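You operate a simulated robot arm through the tools that you are given. There is no shell and no other tool. Be economical: measure what you need, move in short steps, check, and stop when the job is done.

Carry out the task below with a simulated robot arm. There is one attempt and no reset: what you move stays moved.

Task
Shut the air off, turn the air dial to 2 bar and open air block and felt box.
Fine: the air valve is closed before either top is opened; the felt pad stays in its box.

Only the result counts: the job must be done as asked and must still hold three seconds after the hand-in. Knocking over, shifting, dropping, spilling or breaking anything else fails it.

Robot
A 7-joint arm with a two-finger parallel gripper, fixed in place. Base frame: the origin is at the foot of the arm, x ahead of it, y to its left, z up. Units: mm, degrees, N and s.
With the tool pointing down near the work surface it reaches from about 120 to 660 mm from the base axis. Its first joint turns from -66.0 to 66.0 degrees. Payload 2.4 kg.
The tool frame sits at the grasp point between the pads (the TCP): z along the fingers, y along the line on which they close. The tips reach 30 mm beyond it. The gripper opens to 94 mm. The fingers are 28 mm wide and 10 mm thick; the gripper's body (50 by 96 mm) begins 55 mm behind the TCP.
Orientation is that of the tool frame in the base frame, as [roll, pitch, yaw] about the fixed x, y, z axes, in that order (R = Rz(yaw) Ry(pitch) Rx(roll)). With the fingers straight down and closing along the base's y, the tool's x points along the base's -x, its y along +y and its z along -z.

Tools
- The arm moves only by the tool arm_command. Its argument "motion" is a list of rows, each a list of 7 numbers: the shift along the base's x, y, z in units of 40 mm (1.0 is 40 mm), then the turn, a rotation vector about the base's x, y, z in units of 4 degrees (1.0 is 4 degrees), then the opening, from 0 (shut) to 1 (fully open). In form: [[dx, dy, dz, rx, ry, rz, jaw], ...]. A call has 1 to 8 rows; each row shifts and turns the commanded pose from where the row before left it. A call with a number of a shift or a turn outside -1 to 1 is refused whole. Each row takes 0.2 s and may step no farther than 50 mm and 8.6 degrees from the row before; otherwise, or with a gripper value out of range, the whole call is refused. Where a pose cannot be reached the arm comes as near as it can. A force on the tool above 40 N (or 10 N above the force at the start of the call, whichever is more), or a blocked arm, ends the call early, and 0.2 s more pass. Each finger travels about 153 mm/s and halts on what it meets, pressing with about 42 N; the grip force reading is that of the motor and also rises with nothing between the fingers. The clock runs only during rows and for 0.2 s after the last one: add rows that do not move to give the fingers time. The reply holds the time, the measured pose of the TCP, the force on the tool along the base axes, the opening and the grip force, in the units named above and with some noise.
- Cameras (640 x 400 px; columns grow to the right, rows downward): "scene" is fixed at [33, 492.5, 1442.5]; the picture's right is [-0.77, -0.64, 0.00], its down [-0.39, 0.46, -0.80] and it looks along [0.51, -0.61, -0.60] (base axes); focal length 215 px, centre (320, 200). "wrist" rides on the gripper at [-37, 0, -58] in the tool frame; the picture's right is [0.00, -1.00, 0.00], its down [0.97, 0.00, -0.24] and it looks along [0.24, 0.00, 0.97] (tool axes); focal length 218 px, centre (320, 200). There is no depth. A picture from a camera that has moved, and an enlarged one, comes with that camera's place and axes in the base frame and with its lens. The place of the scene camera against the robot may be out by one fixed shift of up to 25 mm in any direction.
- camera(camera): a new picture of that camera. It takes no simulated time.
- enlarge(camera, box): a new picture of the part [left, top, right, bottom] of that camera's present view, enlarged. It takes no simulated time.
- job_done(): hands the job in; it is judged then, once.

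Go step by step. Nothing tells you positions but the pictures and the camera data: compare them with the known pose of the tool, close in by small moves and look again before you grip or let go. The budget is 120 turns and 76 pictures, counting those below and the enlarged ones. Unless the task says otherwise, let go and move clear before handing in, and close with one line.

The tools are called after ">>>" as a command line: name --pt "numbers of a row" for each row, then --argument value for the rest, lists and objects as JSON in quotes. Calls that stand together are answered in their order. arm_command: Moves the arm, as the interface text tells. Its arguments: {"type":"object","properties":{"motion":{"type":"array","items":{"type":"array","items":{"type":"number"}}}},"required":["motion"]} The other tools are called the same way: camera (camera) takes a picture; enlarge (camera, box) takes an enlarged picture of a part of a camera's view; job_done () hands the job in.

At the start:

```text
t: 0.0
position: [312.8, -138.2, 1317.9]
orientation: [-180.0, 0.0, 180.0]
ft_force: [-0.2, -0.3, 0.2]
finger_gap: 93.9
grip_force: 0.1
```

scene: 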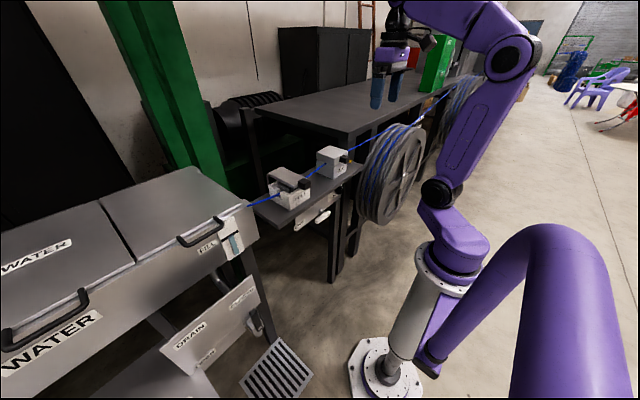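
wrist: 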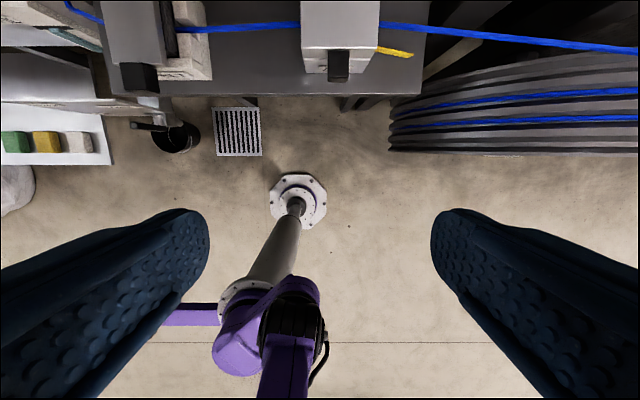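

I see a shelf with two grey blocks on a blue air line, ahead of the arm, with a valve and dial presumably on them. I will take enlarged views first.

>>> enlarge --camera "scene" --box '[240, 130, 370, 240]'

>>> enlarge --camera "wrist" --box '[40, 0, 440, 160]'

>>> enlarge --camera "scene" --box '[340, 20, 480, 150]'

```text
3.64 times, centred on (305, 185) of scene
camera zoom: at [33.0, 492.5, 1442.5], right [-0.77, -0.64, 0.0], down [-0.39, 0.46, -0.8], along [0.51, -0.61, -0.6], focal length 781 px, centre (374, 254)
```

zoom: 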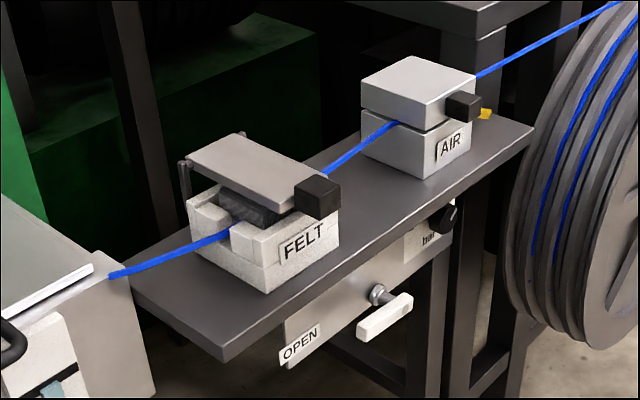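

```text
1.60 times, centred on (240, 80) of wrist
camera zoom: at [349.0, -137.2, 1376.2], right [0.0, -1.0, 0.0], down [-0.97, 0.0, 0.24], along [-0.24, 0.0, -0.97], focal length 349 px, centre (448, 392)
```

zoom: 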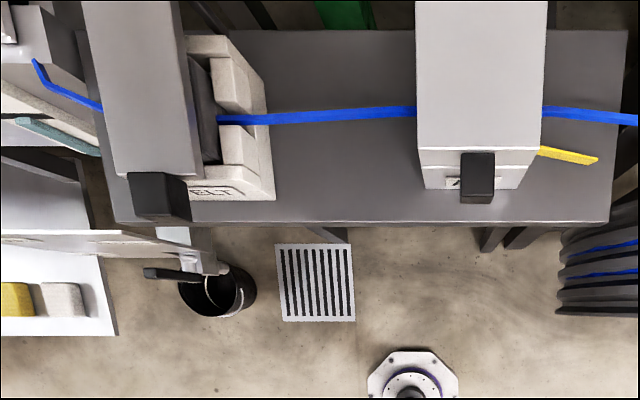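

```text
3.08 times, centred on (410, 85) of scene
camera zoom: at [33.0, 492.5, 1442.5], right [-0.77, -0.64, 0.0], down [-0.39, 0.46, -0.8], along [0.51, -0.61, -0.6], focal length 661 px, centre (43, 554)
```

zoom: 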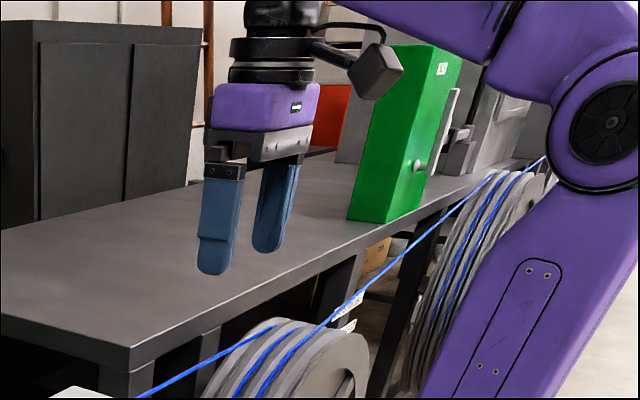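

The air valve lever (pointing along the shelf edge) and the bar dial are on a panel below the shelf's front edge; the felt box (y≈85) and air block (y≈-160) stand on the shelf with front knobs. I'll pull back and tilt the wrist to look at the panel.

>>> arm_command --pt "-0.4 0.3 -0.3 0 -1 0 1" --pt "-0.4 0.3 -0.3 0 -1 0 1" --pt "-0.4 0.3 -0.3 0 -1 0 1" --pt "-0.4 0.3 -0.3 0 -1 0 1" --pt "-0.4 0.3 -0.3 0 -1 0 1" --pt "-0.4 0.3 -0.3 0 -1 0 1" --pt "-0.4 0.3 -0.3 0 -1 0 1" --pt "-0.4 0.3 -0.3 0 -1 0 1"

```text
t: 1.8
position: [182.6, -40.8, 1223.0]
orientation: [-180.0, 32.1, -180.0]
ft_force: [0.2, -0.3, 0.5]
finger_gap: 93.8
grip_force: 0.0
```

The arm followed well. Next I tilt further and lower.

>>> arm_command --pt "0 0 -0.5 0 -1 0 1" --pt "0 0 -0.5 0 -1 0 1" --pt "0 0 -0.5 0 -1 0 1" --pt "0 0 -0.5 0 -1 0 1" --pt "0 0 -0.5 0 -1 0 1" --pt "0 0 -0.5 0 -1 0 1" --pt "0 0 -0.5 0 -1 0 1" --pt "0 0 -0.5 0 -1 0 1"

>>> camera --camera "wrist"

```text
t: 3.6
position: [225.6, -57.8, 1237.3]
orientation: [-179.9, 64.0, -179.9]
ft_force: [-0.3, 0.5, -0.2]
finger_gap: 94.0
grip_force: 0.0
out of reach, approached as far as the arm can: row 3, 4, 5, 6, 7, 8
```

```text
70 pictures are left
camera wrist: at [189.7, -57.6, 1295.9], right [0.0, -1.0, 0.0], down [-0.64, 0.0, -0.77], along [0.77, 0.0, -0.64], focal length 218 px, centre (320, 200)
```

wrist: 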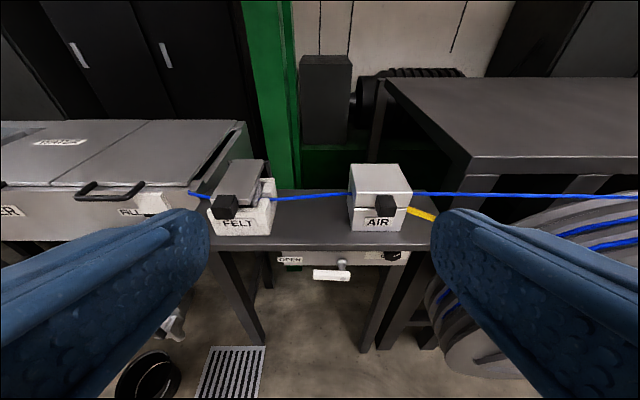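

The whole fixture is visible here: felt box, air block, panel with lever between and dial at right. I'll enlarge.

>>> enlarge --camera "wrist" --box '[265, 235, 415, 290]'

>>> enlarge --camera "wrist" --box '[190, 140, 440, 290]'

```text
4.27 times, centred on (340, 262) of wrist
camera zoom: at [189.7, -57.6, 1295.9], right [0.0, -1.0, 0.0], down [-0.64, 0.0, -0.77], along [0.77, 0.0, -0.64], focal length 931 px, centre (235, -67)
```

zoom: 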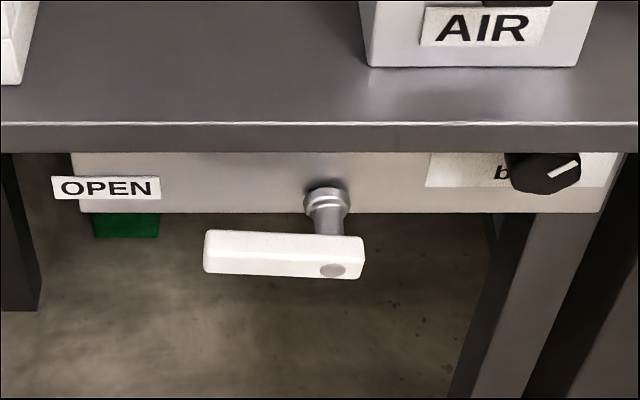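

```text
2.56 times, centred on (315, 215) of wrist
camera zoom: at [189.7, -57.6, 1295.9], right [0.0, -1.0, 0.0], down [-0.64, 0.0, -0.77], along [0.77, 0.0, -0.64], focal length 559 px, centre (333, 162)
```

zoom: 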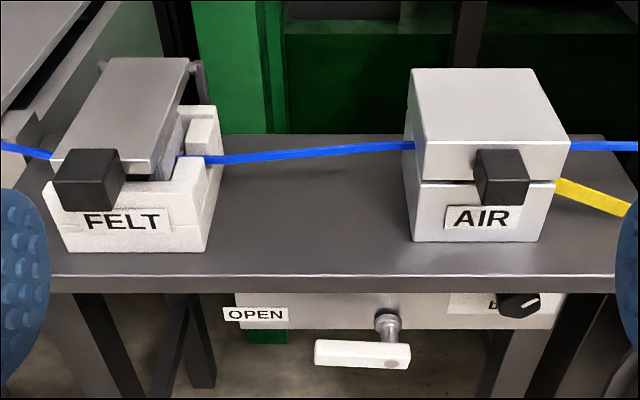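

The lever's pivot is at its right end and it points left to OPEN. I need a lower, more frontal view to find the shut mark and read the dial, so I move forward and down while levelling the tool.

>>> arm_command --pt "0.4 0 -0.3 0 -1 0 1" --pt "0.4 0 -0.3 0 -1 0 1" --pt "0.4 0 -0.3 0 -1 0 1" --pt "0.4 0 -0.5 0 -1 0 1" --pt "0.3 0 -0.7 0 -1 0 1" --pt "0.2 0 -0.7 0 -1 0 1" --pt "0 0 -0.7 0 0 0 1" --pt "0 0 -0.7 0 0 0 1"

>>> camera --camera "wrist"

```text
t: 5.4
position: [302.3, -56.7, 1316.5]
orientation: [179.9, 88.0, -180.0]
ft_force: [-0.2, -0.4, 0.3]
finger_gap: 94.1
grip_force: 0.0
out of reach, approached as far as the arm can: row 1, 2, 3, 4, 5, 6, 7, 8
```

```text
67 pictures are left
camera wrist: at [244.8, -57.4, 1355.8], right [0.0, -1.0, 0.0], down [-0.27, 0.0, -0.96], along [0.96, 0.0, -0.27], focal length 218 px, centre (320, 200)
```

wrist: 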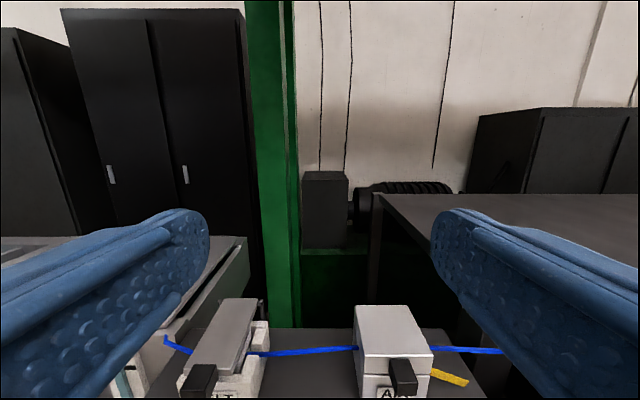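

The arm can't hold the tool level this close to its base, so I'll work with the tool pointing mostly down. Meanwhile the scene camera can show the panel face.

>>> enlarge --camera "scene" --box '[290, 165, 340, 210]'

>>> enlarge --camera "scene" --box '[290, 196, 346, 236]'

```text
8.89 times, centred on (315, 188) of scene
camera zoom: at [33.0, 492.5, 1442.5], right [-0.77, -0.64, 0.0], down [-0.39, 0.46, -0.8], along [0.51, -0.61, -0.6], focal length 1909 px, centre (364, 311)
```

zoom: 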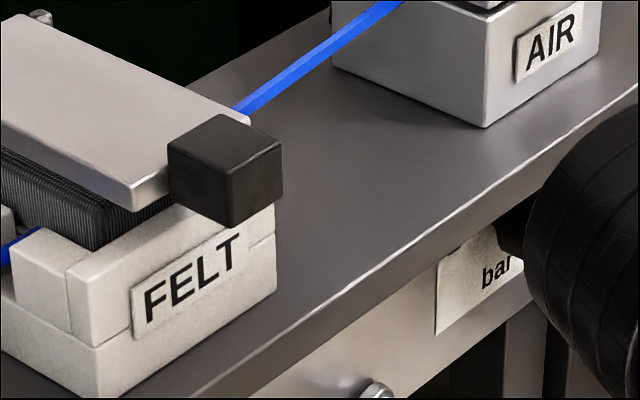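

```text
10.00 times, centred on (318, 216) of scene
camera zoom: at [33.0, 492.5, 1442.5], right [-0.77, -0.64, 0.0], down [-0.39, 0.46, -0.8], along [0.51, -0.61, -0.6], focal length 2148 px, centre (340, 40)
```

zoom: 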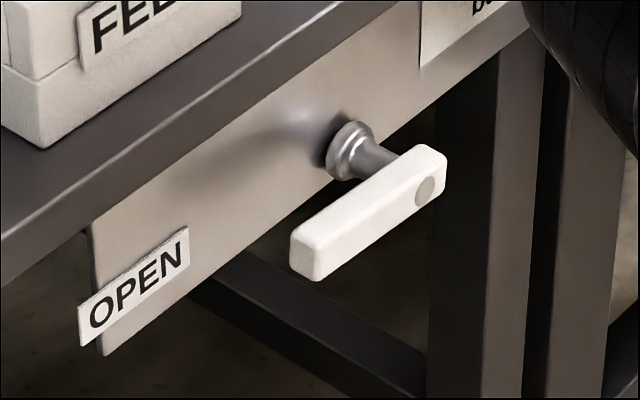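

The lever points to OPEN with its pivot on the right; shut should be a quarter turn, most likely down. I'll bring the pitch back to about 45° and check how the pose responds.

>>> arm_command --pt "0 0 0 0 1 0 1" --pt "0 0 0 0 1 0 1" --pt "0 0 0 0 1 0 1" --pt "0 0 0 0 1 0 1" --pt "0 0 0 0 1 0 1" --pt "0 0 0 0 1 0 1" --pt "0 0 0 0 1 0 1" --pt "0 0 0 0 1 0 1"

```text
t: 7.2
position: [301.2, -56.4, 1317.3]
orientation: [-179.9, 55.9, -180.0]
ft_force: [0.1, 0.0, 0.0]
finger_gap: 93.9
grip_force: 0.0
```

Commands start from the reached pose. Now I descend in front of the panel.

>>> arm_command --pt "0 0 -1 0 0.5 0 1" --pt "0 0 -1 0 0.5 0 1" --pt "0 -0.2 -1 0 0.5 0 1" --pt "0 -0.2 -1 0 0.5 0 1" --pt "0 -0.2 -1 0 0.5 0 1" --pt "-0.2 0 -0.8 0 0.5 0 1" --pt "-0.2 0 -0.8 0 0.5 0 1" --pt "0 0 -0.5 0 0 0 1"

>>> camera --camera "wrist"

```text
t: 9.0
position: [284.0, -79.6, 1037.6]
orientation: [-179.9, 41.9, -179.9]
ft_force: [0.3, 1.2, -0.1]
finger_gap: 94.1
grip_force: 0.1
out of reach, approached as far as the arm can: row 3
```

```text
64 pictures are left
camera wrist: at [272.7, -78.8, 1104.9], right [0.0, -1.0, 0.0], down [-0.88, 0.0, -0.47], along [0.47, 0.0, -0.88], focal length 218 px, centre (320, 200)
```

wrist: 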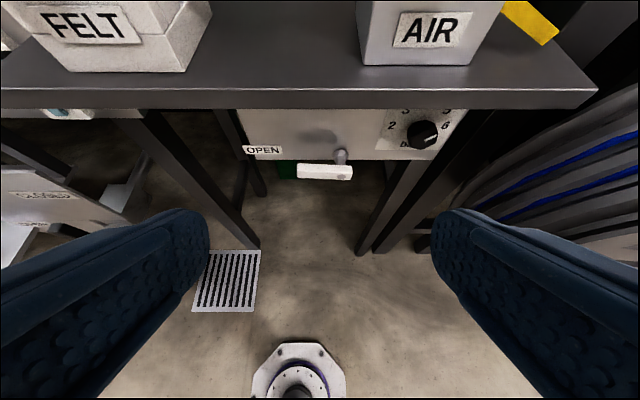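

Good view: the dial numbers are now visible. Enlarging the dial and lever.

>>> enlarge --camera "wrist" --box '[370, 100, 470, 165]'

>>> enlarge --camera "wrist" --box '[230, 90, 480, 200]'

```text
6.15 times, centred on (420, 132) of wrist
camera zoom: at [272.7, -78.8, 1104.9], right [0.0, -1.0, 0.0], down [-0.88, 0.0, -0.47], along [0.47, 0.0, -0.88], focal length 1343 px, centre (-295, 615)
```

zoom: 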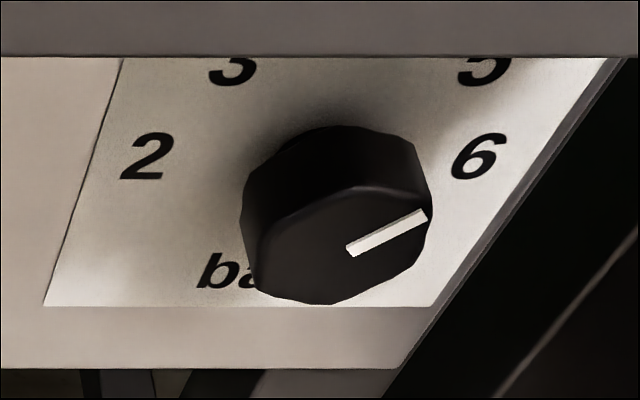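

```text
2.56 times, centred on (355, 145) of wrist
camera zoom: at [272.7, -78.8, 1104.9], right [0.0, -1.0, 0.0], down [-0.88, 0.0, -0.47], along [0.47, 0.0, -0.88], focal length 559 px, centre (230, 341)
```

zoom: 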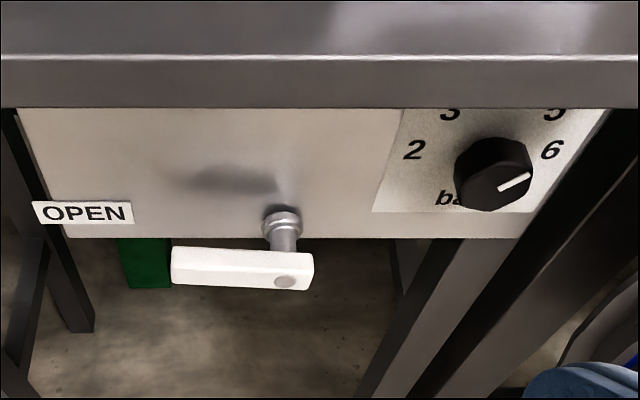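

Triangulating between the views, the shelf edge is at about x=434, z=974–991; the panel is recessed to x≈524. The dial axis is at y≈-227, z≈870 (currently pointing at 5; 2 is horizontal left) and the lever pivot at y≈-116, z≈795. I'll lower and level the camera more to see whether there is a SHUT label.

>>> arm_command --pt "0.2 0 -0.5 0 -0.5 0 1" --pt "0.2 0 -0.5 0 -0.5 0 1" --pt "0.2 0 -0.5 0 -0.5 0 1" --pt "0.2 0 -0.5 0 -0.5 0 1" --pt "0.2 0 -0.5 0 -0.5 0 1" --pt "0.2 0 -0.5 0 -0.5 0 1" --pt "0 0 -0.4 0 -0.5 0 1" --pt "0 0 0 0 -0.8 0 1"

>>> camera --camera "wrist"

```text
t: 10.8
position: [353.3, -122.8, 951.5]
orientation: [179.6, 59.1, 179.6]
ft_force: [0.9, 0.7, 0.4]
finger_gap: 93.8
grip_force: 0.0
out of reach, approached as far as the arm can: row 4, 5, 6, 7, 8
```

```text
61 pictures are left
camera wrist: at [322.8, -123.6, 1013.0], right [0.0, -1.0, 0.0], down [-0.7, 0.0, -0.71], along [0.71, 0.0, -0.7], focal length 218 px, centre (320, 200)
```

wrist: 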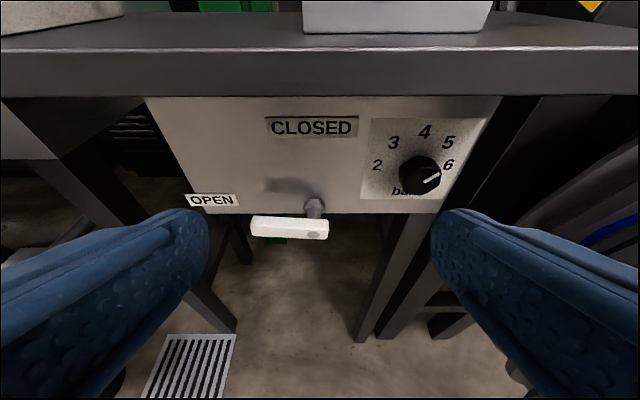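

CLOSED is above the pivot, so the lever must be turned up, not down. Enlarging to measure more exactly.

>>> enlarge --camera "wrist" --box '[180, 100, 340, 250]'

>>> enlarge --camera "wrist" --box '[350, 105, 480, 215]'

```text
2.67 times, centred on (260, 175) of wrist
camera zoom: at [322.8, -123.6, 1013.0], right [0.0, -1.0, 0.0], down [-0.7, 0.0, -0.71], along [0.71, 0.0, -0.7], focal length 582 px, centre (480, 267)
```

zoom: 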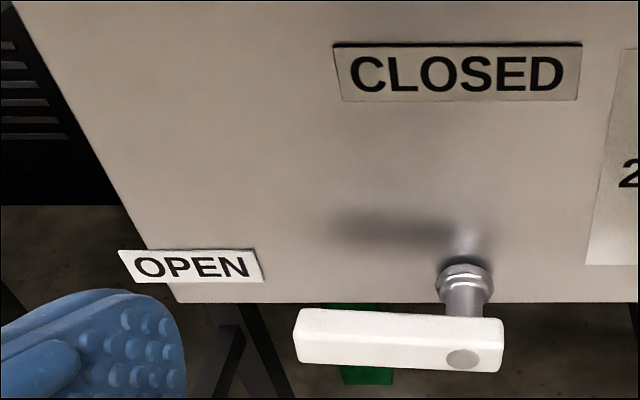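

```text
3.64 times, centred on (415, 160) of wrist
camera zoom: at [322.8, -123.6, 1013.0], right [0.0, -1.0, 0.0], down [-0.7, 0.0, -0.71], along [0.71, 0.0, -0.7], focal length 794 px, centre (-26, 346)
```

zoom: 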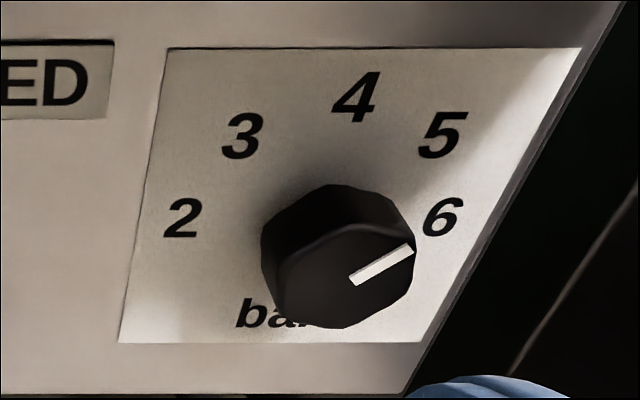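

The lever bar is at about x 478–494, y −45…−125, z 795–815; it must be swung up from below. I close the fingers and move to a point in front of and slightly below the lever's free end.

>>> arm_command --pt "0.25 0.4 -0.6 0 0.5 0 0.3" --pt "0.25 0.4 -0.6 0 0.5 0 0" --pt "0.25 0.4 -0.6 0 0.5 0 0" --pt "0.25 0.4 -0.6 0 0.5 0 0" --pt "0 0 -0.7 0 0 0 0" --pt "0 0 -0.7 0 0 0 0" --pt "0 0 -0.6 0 0 0 0"

>>> camera --camera "wrist"

```text
t: 12.4
position: [438.9, -127.1, 824.5]
orientation: [179.5, 51.1, 179.7]
ft_force: [0.7, 0.2, 0.0]
finger_gap: 0.1
grip_force: 32.9
out of reach, approached as far as the arm can: row 1, 2, 3, 4, 5, 6, 7
```

```text
58 pictures are left
camera wrist: at [417.7, -127.9, 890.2], right [0.0, -1.0, -0.01], down [-0.8, 0.0, -0.6], along [0.6, 0.01, -0.8], focal length 218 px, centre (320, 200)
```

wrist: 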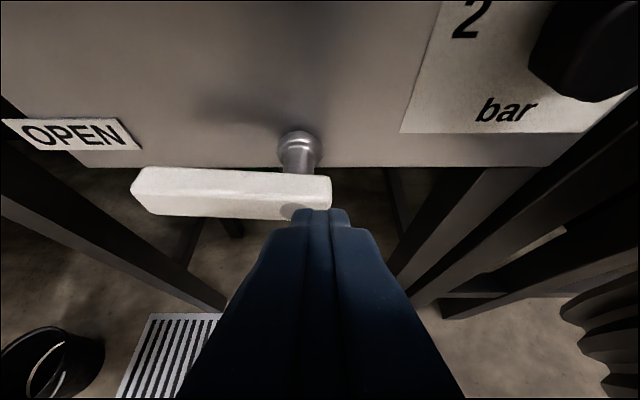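

The tip sits just in front of the lever hub, about as expected. With less tilt (≈40°) the low position should be reachable; I back off slightly, then go left and down.

>>> arm_command --pt "0 0 0.2 0 1 0 0" --pt "0 0.2 0 0 1 0 0" --pt "0 0.5 -0.3 0 0.8 0 0" --pt "0 0.5 -0.3 0 0 0 0" --pt "0 0.5 -0.4 0 0 0 0" --pt "0 0 -0.4 0 0 0 0"

>>> camera --camera "wrist"

```text
t: 13.8
position: [460.9, -75.7, 786.6]
orientation: [179.4, 39.8, 179.7]
ft_force: [0.3, 0.8, -0.2]
finger_gap: 0.0
grip_force: 32.9
out of reach, approached as far as the arm can: row 4, 5, 6
```

```text
57 pictures are left
camera wrist: at [452.4, -76.0, 855.7], right [0.0, -1.0, -0.01], down [-0.9, 0.0, -0.44], along [0.44, 0.01, -0.9], focal length 218 px, centre (320, 200)
```

wrist: 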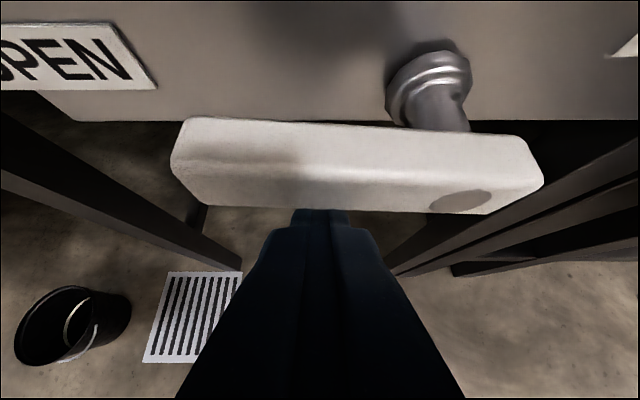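

The tip is already just under the lever. I nudge toward the free end, slightly lower and forward.

>>> arm_command --pt "0.05 0.35 -0.3 0 0 0 0" --pt "0.25 0 0 0 0 0 0"

```text
t: 14.4
position: [475.4, -65.7, 774.4]
orientation: [179.6, 39.1, 179.6]
ft_force: [-26.0, -0.1, -4.4]
finger_gap: 0.3
grip_force: 33.0
out of reach, approached as far as the arm can: row 1
```

Contact with the lever front edge (26 N in x). I relieve slightly and lift straight up in small steps.

>>> arm_command --pt "-0.1 0 0.1 0 0 0 0" --pt "0 0.05 0.3 0 0 0 0" --pt "0 0.05 0.3 0 0 0 0" --pt "0 0 0.3 0 0 0 0"

>>> camera --camera "wrist"

```text
t: 15.4
position: [476.0, -63.0, 818.4]
orientation: [-179.9, 40.1, -179.9]
ft_force: [0.3, -0.4, -0.1]
finger_gap: 0.0
grip_force: 33.3
```

```text
56 pictures are left
camera wrist: at [466.4, -62.6, 887.0], right [0.0, -1.0, 0.0], down [-0.9, 0.0, -0.44], along [0.44, 0.0, -0.9], focal length 218 px, centre (320, 200)
```

wrist: 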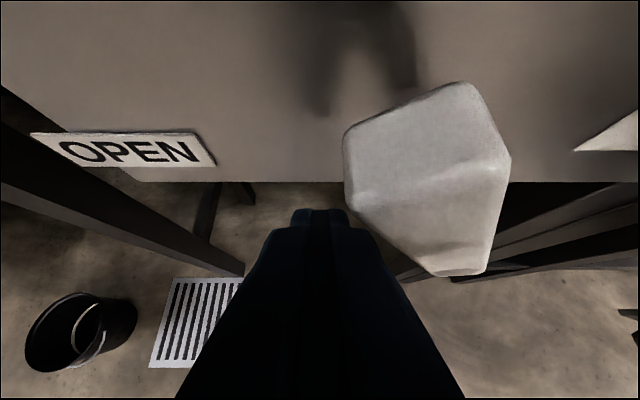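

The lever is swinging up. I continue along the arc, up and toward −y.

>>> arm_command --pt "0 0 0.35 0 0 0 0" --pt "0 -0.3 0.3 0 0 0 0" --pt "0 -0.3 0.2 0 0 0 0" --pt "0 -0.25 0.1 0 0 0 0"

>>> camera --camera "wrist"

>>> enlarge --camera "scene" --box '[290, 180, 360, 236]'

```text
t: 16.4
position: [475.0, -90.4, 854.0]
orientation: [179.6, 39.7, -179.4]
ft_force: [2.9, 21.9, -10.0]
finger_gap: 0.0
grip_force: 33.2
```

```text
55 pictures are left
camera wrist: at [466.4, -91.0, 921.7], right [0.01, -1.0, 0.0], down [-0.9, -0.01, -0.43], along [0.43, 0.01, -0.9], focal length 218 px, centre (320, 200)
```

wrist: 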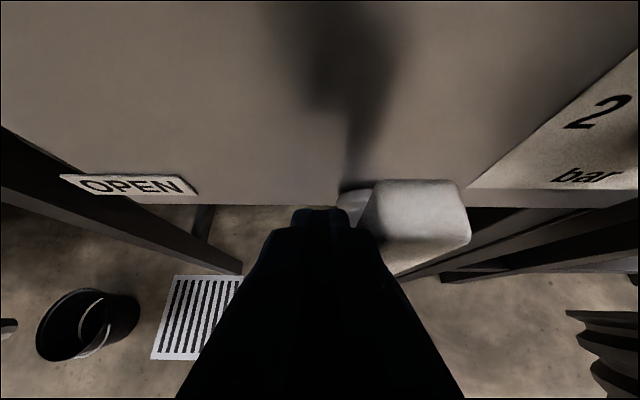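

```text
7.14 times, centred on (325, 208) of scene
camera zoom: at [33.2, 493.0, 1442.3], right [-0.77, -0.64, 0.0], down [-0.39, 0.46, -0.8], along [0.51, -0.61, -0.6], focal length 1534 px, centre (284, 143)
```

zoom: 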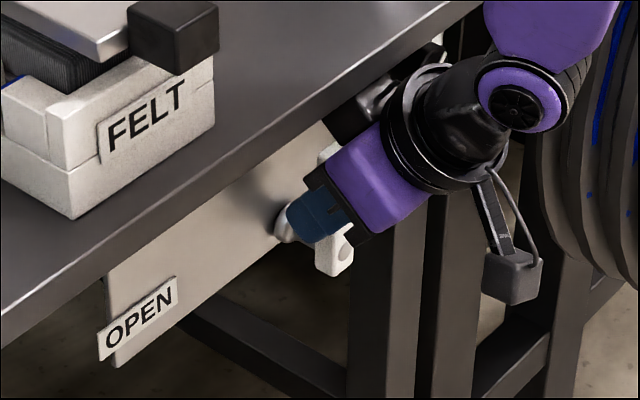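

The lever is nearly vertical with 22 N of resistance. One more small push, then back off and look.

>>> arm_command --pt "0 -0.1 0.1 0 0 0 0" --pt "0 -0.15 0 0 0 0 0" --pt "0 -0.1 0 0 0 0 0"

```text
t: 16.8
position: [475.7, -90.4, 854.4]
orientation: [179.6, 39.4, -178.9]
ft_force: [0.0, 5.1, 0.8]
finger_gap: 0.1
grip_force: 32.6
stopped in row 2: the force on the tool passed its limit (the readings are from after the stop); the commanded pose is now the measured one
```

At the stop. I back off to +y and forward of the panel, and check the lever.

>>> arm_command --pt "0 0.5 0 0 0 0 0" --pt "-0.7 0 0.3 0 0 0 0" --pt "-0.7 0 0.6 0 -0.6 0 0" --pt "-0.5 0 0.8 0 -0.8 0 0" --pt "-0.2 0 0.7 0 -1 0 0"

>>> camera --camera "wrist"

```text
t: 18.0
position: [391.9, -71.1, 951.5]
orientation: [179.9, 49.1, -179.0]
ft_force: [0.2, -0.3, -0.3]
finger_gap: 0.0
grip_force: 32.8
```

```text
53 pictures are left
camera wrist: at [371.2, -70.8, 1017.4], right [0.02, -1.0, 0.0], down [-0.82, -0.02, -0.58], along [0.58, 0.01, -0.82], focal length 218 px, centre (320, 200)
```

wrist: 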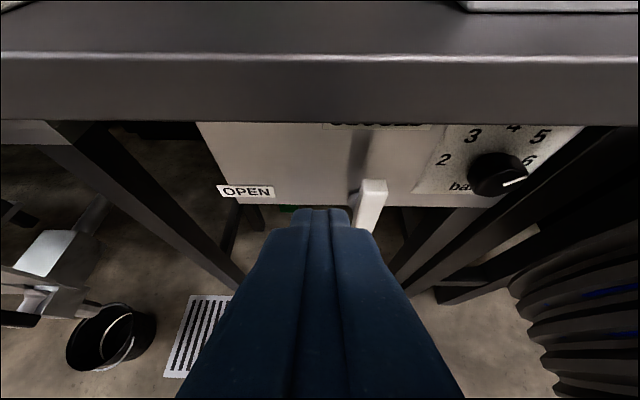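

>>> enlarge --camera "scene" --box '[290, 180, 360, 236]'

>>> enlarge --camera "wrist" --box '[320, 110, 420, 250]'

```text
7.14 times, centred on (325, 208) of scene
camera zoom: at [33.0, 492.5, 1442.5], right [-0.77, -0.64, 0.0], down [-0.39, 0.46, -0.8], along [0.51, -0.61, -0.6], focal length 1534 px, centre (284, 143)
```

zoom: 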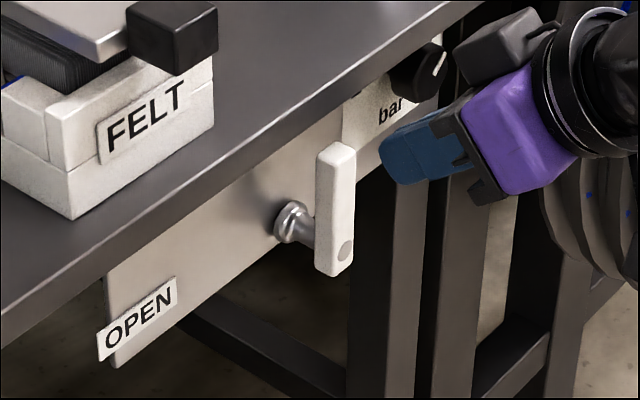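

```text
2.86 times, centred on (370, 180) of wrist
camera zoom: at [371.2, -70.8, 1017.4], right [0.02, -1.0, 0.0], down [-0.82, -0.02, -0.58], along [0.58, 0.01, -0.82], focal length 624 px, centre (177, 257)
```

zoom: 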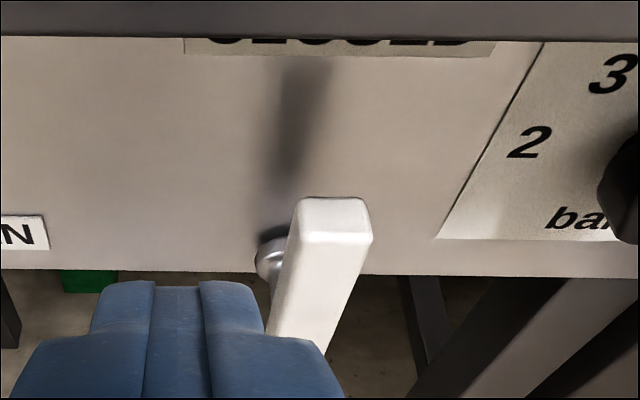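

The lever stands vertical at CLOSED. Next the dial: I move to in front of it (y≈−229), levelling the tool to about 70° and opening the fingers.

>>> arm_command --pt "0 -0.7 0 0 -0.9 0 0.4" --pt "0 -0.7 -0.1 0 -0.9 0 0.8" --pt "0.05 -0.7 -0.2 0 -0.9 0 0.8" --pt "0.1 -0.7 -0.3 0 -0.9 0 0.8" --pt "0.1 -0.7 -0.3 0 -0.9 0 0.8" --pt "0 -0.45 -0.3 0 -0.7 0 0.8"

>>> camera --camera "wrist"

```text
t: 19.4
position: [401.7, -231.4, 903.1]
orientation: [-179.0, 69.9, -178.0]
ft_force: [0.8, 0.0, 0.2]
finger_gap: 75.3
grip_force: 0.0
```

```text
50 pictures are left
camera wrist: at [359.1, -231.9, 957.4], right [0.02, -1.0, 0.01], down [-0.56, -0.02, -0.83], along [0.83, 0.01, -0.56], focal length 218 px, centre (320, 200)
```

wrist: 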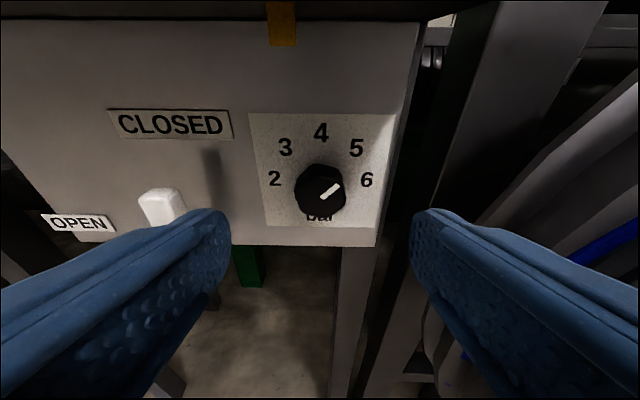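

Excellent view. I enlarge the dial for an exact pointer angle.

>>> enlarge --camera "wrist" --box '[245, 110, 400, 230]'

```text
3.33 times, centred on (322, 170) of wrist
camera zoom: at [359.1, -231.9, 957.4], right [0.02, -1.0, 0.01], down [-0.56, -0.02, -0.83], along [0.83, 0.01, -0.56], focal length 728 px, centre (312, 300)
```

zoom: 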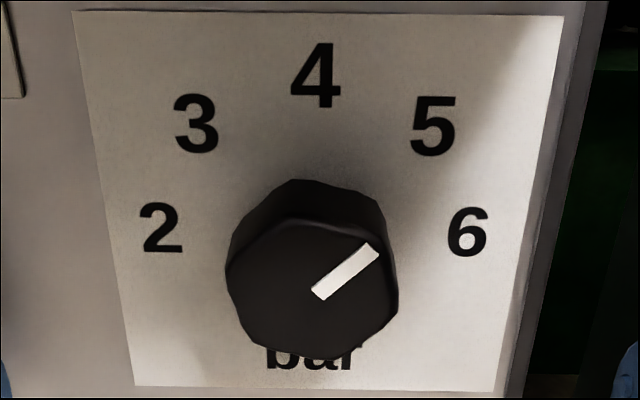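

The pointer is at exactly 45° (5 bar); 2 lies at −90°, so the knob must turn −135° about base x. I level the tool a bit more, align with the knob axis (y −230, z 870) and pre-rotate the gripper positively.

>>> arm_command --pt "0 0 -0.4 0 -1 0 0.8" --pt "0 0.03 -0.4 0 -1 0 0.8" --pt "0 0 0 1 0 0 0.8" --pt "0 0 0 1 0 0 0.8" --pt "0 0 0 1 0 0 0.8" --pt "0 0 0 1 0 0 0.8" --pt "0 0 0 1 0 0 0.8" --pt "0 0 0 1 0 0 0.8"

```text
t: 21.2
position: [400.4, -228.0, 870.5]
orientation: [114.8, 63.8, 118.3]
ft_force: [0.4, 0.6, -0.1]
finger_gap: 75.0
grip_force: 0.0
```

Reachable. I continue the pre-rotation toward +66°.

>>> arm_command --pt "0 0 0 1 0 0 0.8" --pt "0 0 0 1 0 0 0.8" --pt "0 0 0 1 0 0 0.8" --pt "0 0 0 1 0 0 0.8" --pt "0 0 0 1 0 0 0.8" --pt "0 0 0 1 0 0 0.8" --pt "0 0 0 1 0 0 0.8" --pt "0 0 0 1 0 0 0.8"

>>> camera --camera "wrist"

```text
t: 23.0
position: [401.2, -228.0, 871.2]
orientation: [97.2, 33.7, 104.7]
ft_force: [-0.1, 0.2, -0.1]
finger_gap: 75.0
grip_force: 0.0
```

```text
48 pictures are left
camera wrist: at [351.5, -268.5, 898.1], right [0.02, -0.56, -0.83], down [-0.44, 0.74, -0.51], along [0.9, 0.37, -0.23], focal length 218 px, centre (320, 200)
```

wrist: 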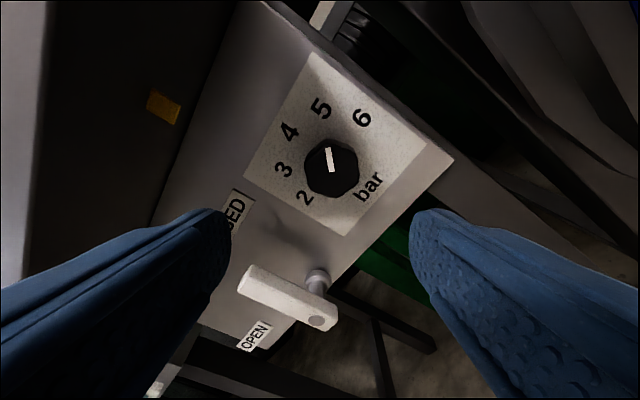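

Good. Three more degrees-steps to +68°, then advance onto the knob with the fingers open.

>>> arm_command --pt "0 -0.05 0 1 0 0 0.7" --pt "0 0 -0.02 1 0 0 0.7" --pt "0 0 0 1 0 0 0.7" --pt "0.6 0 0 0 0 0 0.7" --pt "0.6 0 0 0 0 0 0.7" --pt "0.6 0 0 0 0 0 0.7"

>>> camera --camera "wrist"

```text
t: 24.4
position: [471.3, -230.7, 872.5]
orientation: [93.8, 22.1, 103.1]
ft_force: [0.2, 0.2, -0.3]
finger_gap: 66.0
grip_force: 0.1
```

```text
47 pictures are left
camera wrist: at [423.0, -276.1, 888.4], right [0.02, -0.38, -0.92], down [-0.44, 0.83, -0.35], along [0.9, 0.41, -0.15], focal length 218 px, centre (320, 200)
```

wrist: 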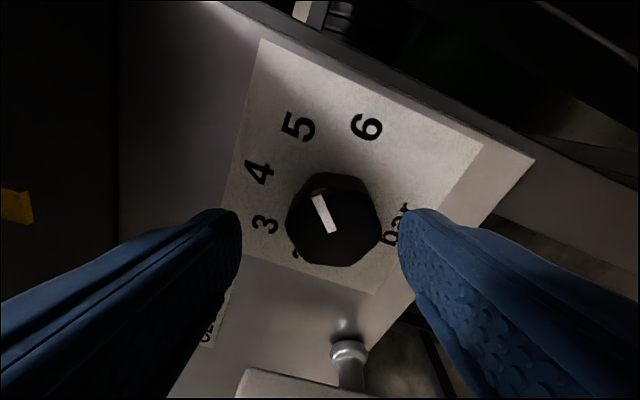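

The knob lies between the fingers, ~4 mm low of centre. I correct, advance 16 mm and close.

>>> arm_command --pt "0.2 -0.04 -0.1 0 0 0 0.7" --pt "0.2 0 0 0 0 0 0.7" --pt "0 0 0 0 0 0 0.4" --pt "0 0 0 0 0 0 0.3" --pt "0 0 0 0 0 0 0.3"

>>> camera --camera "wrist"

```text
t: 25.6
position: [488.5, -232.6, 865.7]
orientation: [94.1, 22.1, 103.2]
ft_force: [5.0, -3.9, -11.5]
finger_gap: 39.3
grip_force: 44.9
```

```text
46 pictures are left
camera wrist: at [439.5, -277.4, 883.0], right [0.02, -0.38, -0.92], down [-0.44, 0.83, -0.35], along [0.9, 0.41, -0.15], focal length 218 px, centre (320, 200)
```

wrist: 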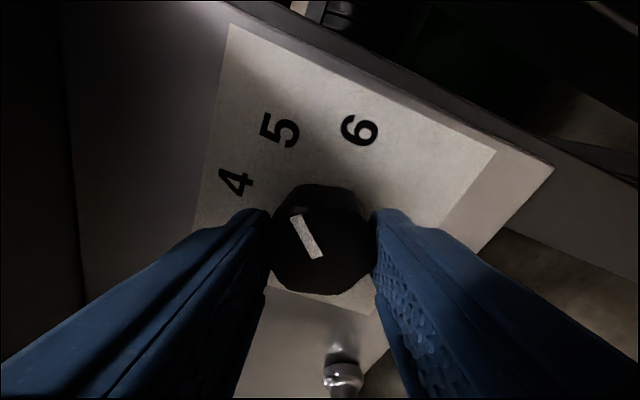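

Gripped at 39 mm. Now I turn the knob −32° and watch the forces.

>>> arm_command --pt "0 0 -0.03 -1 0 0 0.3" --pt "0 0 0 -1 0 0 0.3" --pt "0 0 0 -1 0 0 0.3" --pt "0 0 0 -1 0 0 0.3" --pt "0 0 0 -1 0 0 0.3" --pt "0 0 0 -1 0 0 0.3" --pt "0 0 0 -1 0 0 0.3" --pt "0 0 0 -1 0 0 0.3"

>>> camera --camera "wrist"

```text
t: 27.4
position: [489.2, -231.5, 868.3]
orientation: [105.2, 53.1, 110.3]
ft_force: [-4.3, -1.5, 12.2]
finger_gap: 39.2
grip_force: 45.2
```

```text
45 pictures are left
camera wrist: at [439.2, -260.6, 905.0], right [0.02, -0.81, -0.58], down [-0.44, 0.51, -0.74], along [0.9, 0.27, -0.34], focal length 218 px, centre (320, 200)
```

wrist: 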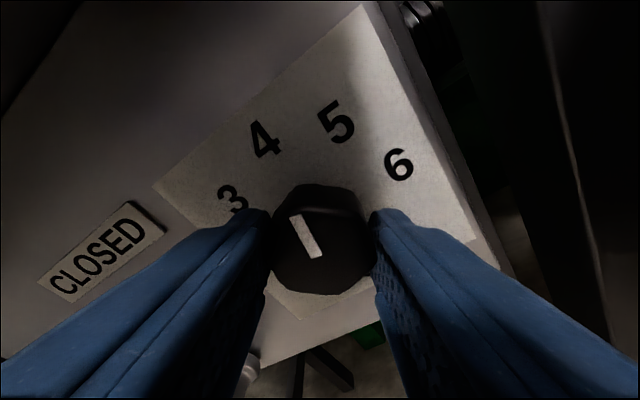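

The knob turns with the gripper. Continue.

>>> arm_command --pt "0 0 0.07 -1 0 0 0.3" --pt "0 0 0 -1 0 0 0.3" --pt "0 0 0 -1 0 0 0.3" --pt "0 0 0 -1 0 0 0.3" --pt "0 0 0 -1 0 0 0.3" --pt "0 0 0 -1 0 0 0.3" --pt "0 0 0 -1 0 0 0.3" --pt "0 0 0 -1 0 0 0.3"

```text
t: 29.2
position: [488.1, -230.1, 866.7]
orientation: [163.7, 77.3, 165.4]
ft_force: [-4.2, 4.4, -1.7]
finger_gap: 39.2
grip_force: 44.7
```

>>> arm_command --pt "0 0 0 -1 0 0 0.3" --pt "0 0 0 -1 0 0 0.3" --pt "0 0 0 -1 0 0 0.3" --pt "0 0 0 -1 0 0 0.3" --pt "0 0 0 -1 0 0 0.3" --pt "0 0 0 -1 0 0 0.3" --pt "0 0 0 -1 0 0 0.3" --pt "0 0 0 -1 0 0 0.3"

>>> camera --camera "wrist"

```text
t: 30.3
position: [488.7, -230.3, 866.6]
orientation: [-133.2, 71.9, -132.3]
ft_force: [-4.0, 2.5, 1.5]
finger_gap: 39.4
grip_force: 9.6
out of reach, approached as far as the arm can: row 5
stopped in row 5: the force on the tool passed its limit (the readings are from after the stop); the commanded pose is now the measured one
```

```text
44 pictures are left
camera wrist: at [440.9, -221.5, 913.3], right [0.04, -0.97, 0.23], down [-0.44, -0.22, -0.87], along [0.9, -0.07, -0.43], focal length 218 px, centre (320, 200)
```

wrist: 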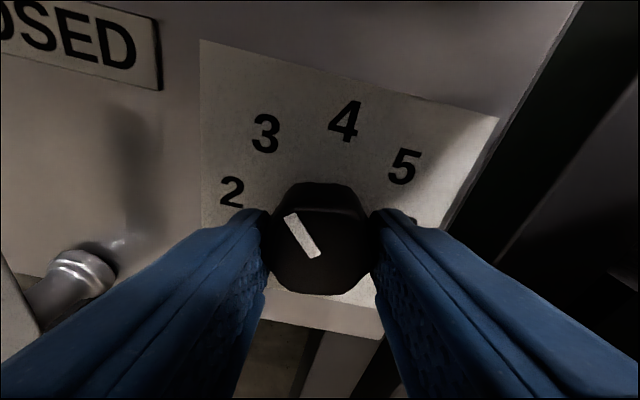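

The wrist hit a limit after about −82°; the pointer is close to 3. I open, withdraw a little, rotate back, and regrip.

>>> arm_command --pt "0 0 0 0 0 0 0.7" --pt "-0.4 0 0 0 0 0 0.7" --pt "-0.4 0 0 1 0 0 0.7" --pt "0 0 0 1 0 0 0.7" --pt "0 0 0 1 0 0 0.7" --pt "0 0 0 1 0 0 0.7" --pt "0 0 0 1 0 0 0.7" --pt "0 0 0 1 0 0 0.7"

>>> arm_command --pt "0 0 0 1 0 0 0.7" --pt "0 0 0 1 0 0 0.7" --pt "0 0 0 1 0 0 0.7" --pt "0 0 0 1 0 0 0.7" --pt "0 0 0 1 0 0 0.7" --pt "0 0 0 1 0 0 0.7" --pt "0 0 0 1 0 0 0.7" --pt "0 0 0 1 0 0 0.7"

>>> camera --camera "wrist"

```text
t: 32.1
position: [460.6, -235.8, 867.1]
orientation: [136.3, 74.1, 139.6]
ft_force: [0.5, 0.5, 1.1]
finger_gap: 65.9
grip_force: 0.1
out of reach, approached as far as the arm can: row 2
```

```text
t: 33.9
position: [459.9, -235.5, 866.6]
orientation: [100.6, 46.1, 107.6]
ft_force: [-0.3, -0.8, -0.1]
finger_gap: 65.8
grip_force: 0.0
```

```text
43 pictures are left
camera wrist: at [411.5, -270.4, 900.1], right [0.04, -0.73, -0.68], down [-0.44, 0.6, -0.67], along [0.9, 0.32, -0.3], focal length 218 px, centre (320, 200)
```

wrist: 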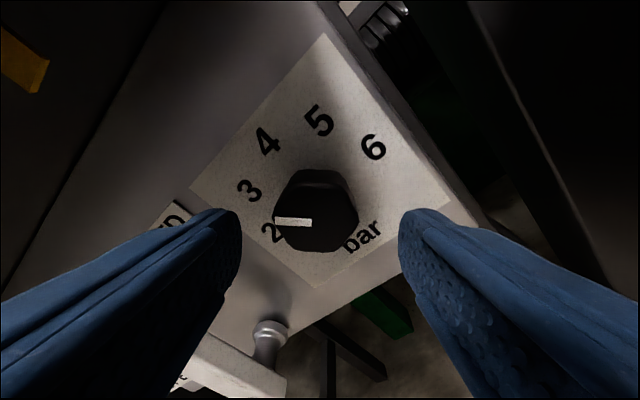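

Pointer is now at −44° (3 bar); another −45° is needed. I re-advance centred on the axis and grip.

>>> arm_command --pt "0 0.12 0 0 0 0 0.7" --pt "0.35 0 0 0 0 0 0.7" --pt "0.35 0 0 0 0 0 0.7" --pt "0 0 0 0 0 0 0.4" --pt "0 0 0 0 0 0 0.3" --pt "0 0 0 0 0 0 0.3"

>>> camera --camera "wrist"

```text
t: 35.3
position: [488.1, -232.8, 864.9]
orientation: [100.7, 46.2, 107.6]
ft_force: [1.8, -1.3, -6.0]
finger_gap: 39.5
grip_force: 44.8
```

```text
42 pictures are left
camera wrist: at [438.9, -266.5, 900.1], right [0.04, -0.73, -0.68], down [-0.44, 0.6, -0.67], along [0.9, 0.32, -0.3], focal length 218 px, centre (320, 200)
```

wrist: 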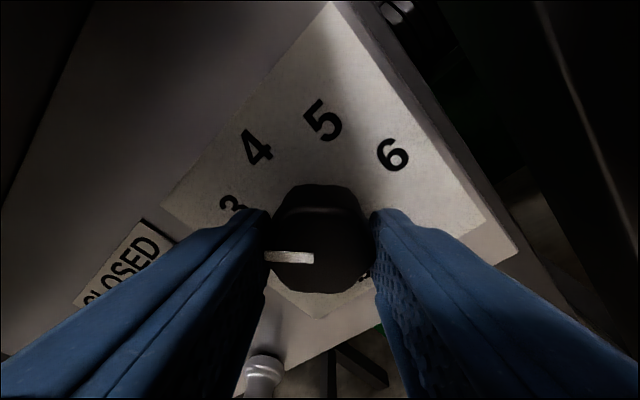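

>>> arm_command --pt "0 0 0 -1 0 0 0.3" --pt "0 0 0 -1 0 0 0.3" --pt "0 0 0 -1 0 0 0.3" --pt "0 0 0 -1 0 0 0.3" --pt "0 0 0 -1 0 0 0.3" --pt "0 0 0 -1 0 0 0.3" --pt "0 0 0 -1 0 0 0.3"

>>> arm_command --pt "0 0 0 -1 0 0 0.3" --pt "0 0 0 -1 0 0 0.3" --pt "0 0 0 -1 0 0 0.3" --pt "0 0 0 -1 0 0 0.3" --pt "0 0 0 -0.25 0 0 0.3"

>>> camera --camera "wrist"

```text
t: 36.9
position: [489.6, -232.1, 866.8]
orientation: [127.0, 71.4, 130.7]
ft_force: [-20.3, 1.4, 1.5]
finger_gap: 39.3
grip_force: 45.1
```

```text
t: 38.1
position: [488.1, -231.0, 867.6]
orientation: [-169.3, 77.8, -167.4]
ft_force: [-22.6, 9.7, 13.3]
finger_gap: 39.3
grip_force: 45.1
```

```text
41 pictures are left
camera wrist: at [439.1, -230.9, 915.3], right [0.04, -1.0, 0.04], down [-0.44, -0.05, -0.9], along [0.9, 0.02, -0.44], focal length 218 px, centre (320, 200)
```

wrist: 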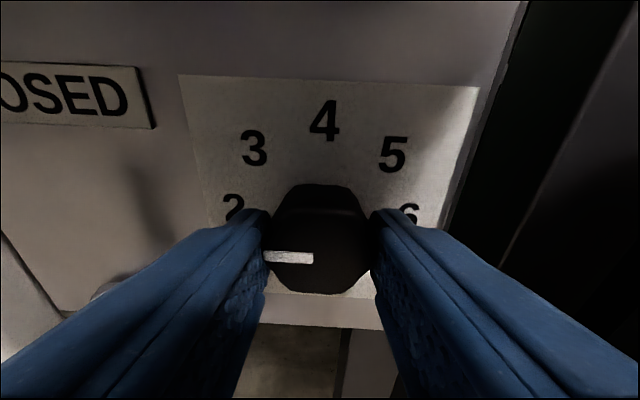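

Pointer looks horizontal-left, at 2. I release, back off, and measure.

>>> arm_command --pt "0 0 0 0 0 0 0.7" --pt "-0.1 0 0 0 0 0 0.7" --pt "-0.7 0 0 0 0 0 0.7" --pt "-0.7 0 0.1 0 0 0 0.7" --pt "-0.4 0 0.2 0 0 0 0.7"

>>> enlarge --camera "wrist" --box '[235, 110, 400, 240]'

```text
t: 39.3
position: [412.9, -231.8, 879.1]
orientation: [-169.8, 77.6, -167.9]
ft_force: [-0.5, 0.3, -0.5]
finger_gap: 65.9
grip_force: 0.1
```

```text
3.08 times, centred on (318, 175) of wrist
camera zoom: at [363.9, -231.7, 927.0], right [0.04, -1.0, 0.04], down [-0.44, -0.05, -0.9], along [0.9, 0.02, -0.44], focal length 672 px, centre (328, 277)
```

zoom: 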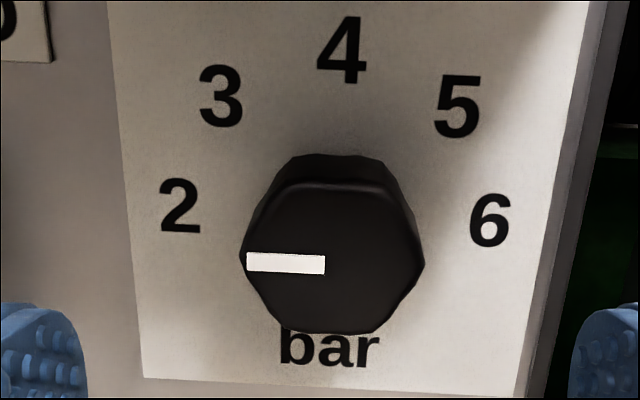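

The pointer is at 2, parallel to the 2–6 line within about 1°. Next the lids: I back out from under the shelf and rise to view the air block.

>>> arm_command --pt "-0.8 0 0.2 0 0 0 0.7" --pt "-0.7 0.1 0.6 0 1 0 0.7" --pt "0 0.1 1 0 1 0 0.7" --pt "0 0.2 1 0 1 0 0.7" --pt "0 0.2 1 0 1 0 0.7" --pt "0 0.2 1 0 1 0 0.7" --pt "0 0.2 1 0 1 0 0.7" --pt "0 0.2 0.8 0 1 0 0.7"

>>> camera --camera "wrist"

>>> enlarge --camera "scene" --box '[260, 135, 370, 235]'

```text
t: 41.1
position: [349.2, -185.1, 1144.0]
orientation: [-178.5, 49.7, -176.0]
ft_force: [0.3, 0.6, 0.1]
finger_gap: 65.8
grip_force: 0.1
```

```text
39 pictures are left
camera wrist: at [329.1, -184.6, 1209.1], right [0.05, -1.0, 0.02], down [-0.81, -0.05, -0.59], along [0.59, 0.02, -0.81], focal length 218 px, centre (320, 200)
```

wrist: 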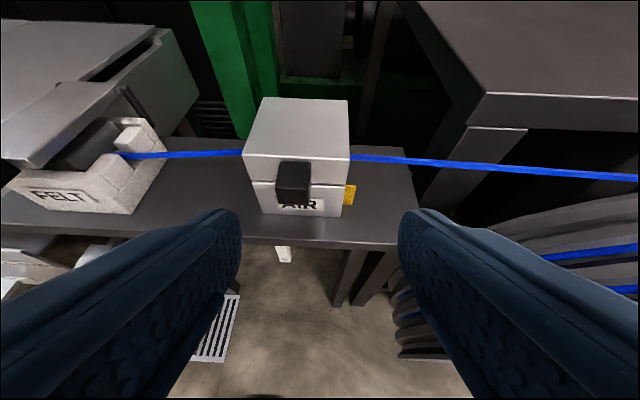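

```text
4.00 times, centred on (315, 185) of scene
camera zoom: at [33.0, 492.5, 1442.5], right [-0.77, -0.64, 0.0], down [-0.39, 0.46, -0.8], along [0.51, -0.61, -0.6], focal length 859 px, centre (340, 260)
```

zoom: 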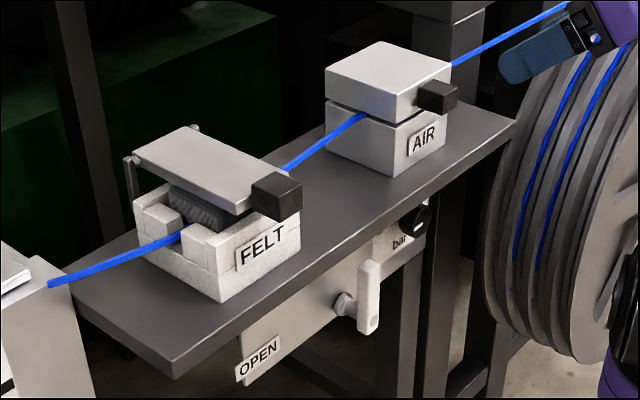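

>>> enlarge --camera "wrist" --box '[230, 85, 380, 225]'

>>> enlarge --camera "wrist" --box '[0, 60, 190, 230]'

```text
2.86 times, centred on (305, 155) of wrist
camera zoom: at [329.1, -184.6, 1209.1], right [0.05, -1.0, 0.02], down [-0.81, -0.05, -0.59], along [0.59, 0.02, -0.81], focal length 624 px, centre (363, 329)
```

zoom: 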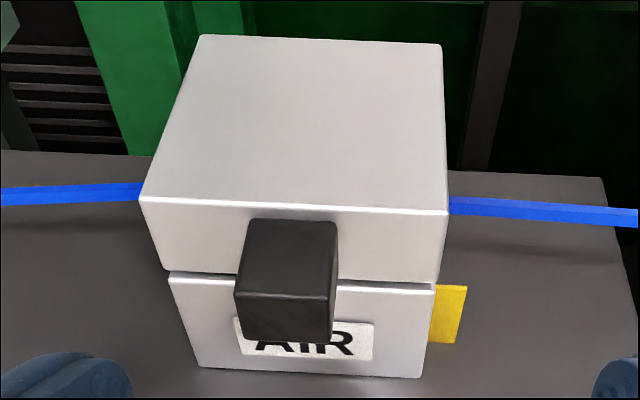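

```text
2.35 times, centred on (95, 145) of wrist
camera zoom: at [329.1, -184.6, 1209.1], right [0.05, -1.0, 0.02], down [-0.81, -0.05, -0.59], along [0.59, 0.02, -0.81], focal length 514 px, centre (849, 329)
```

zoom: 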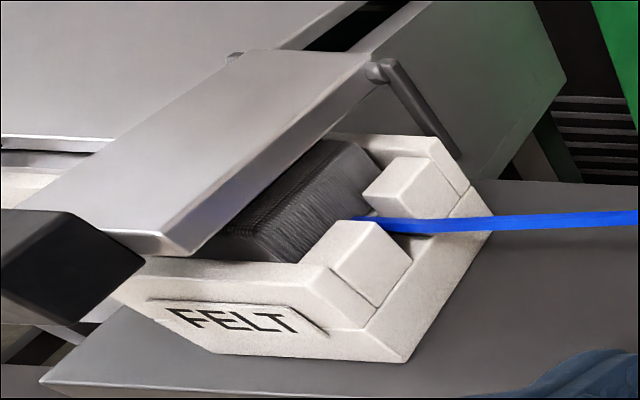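

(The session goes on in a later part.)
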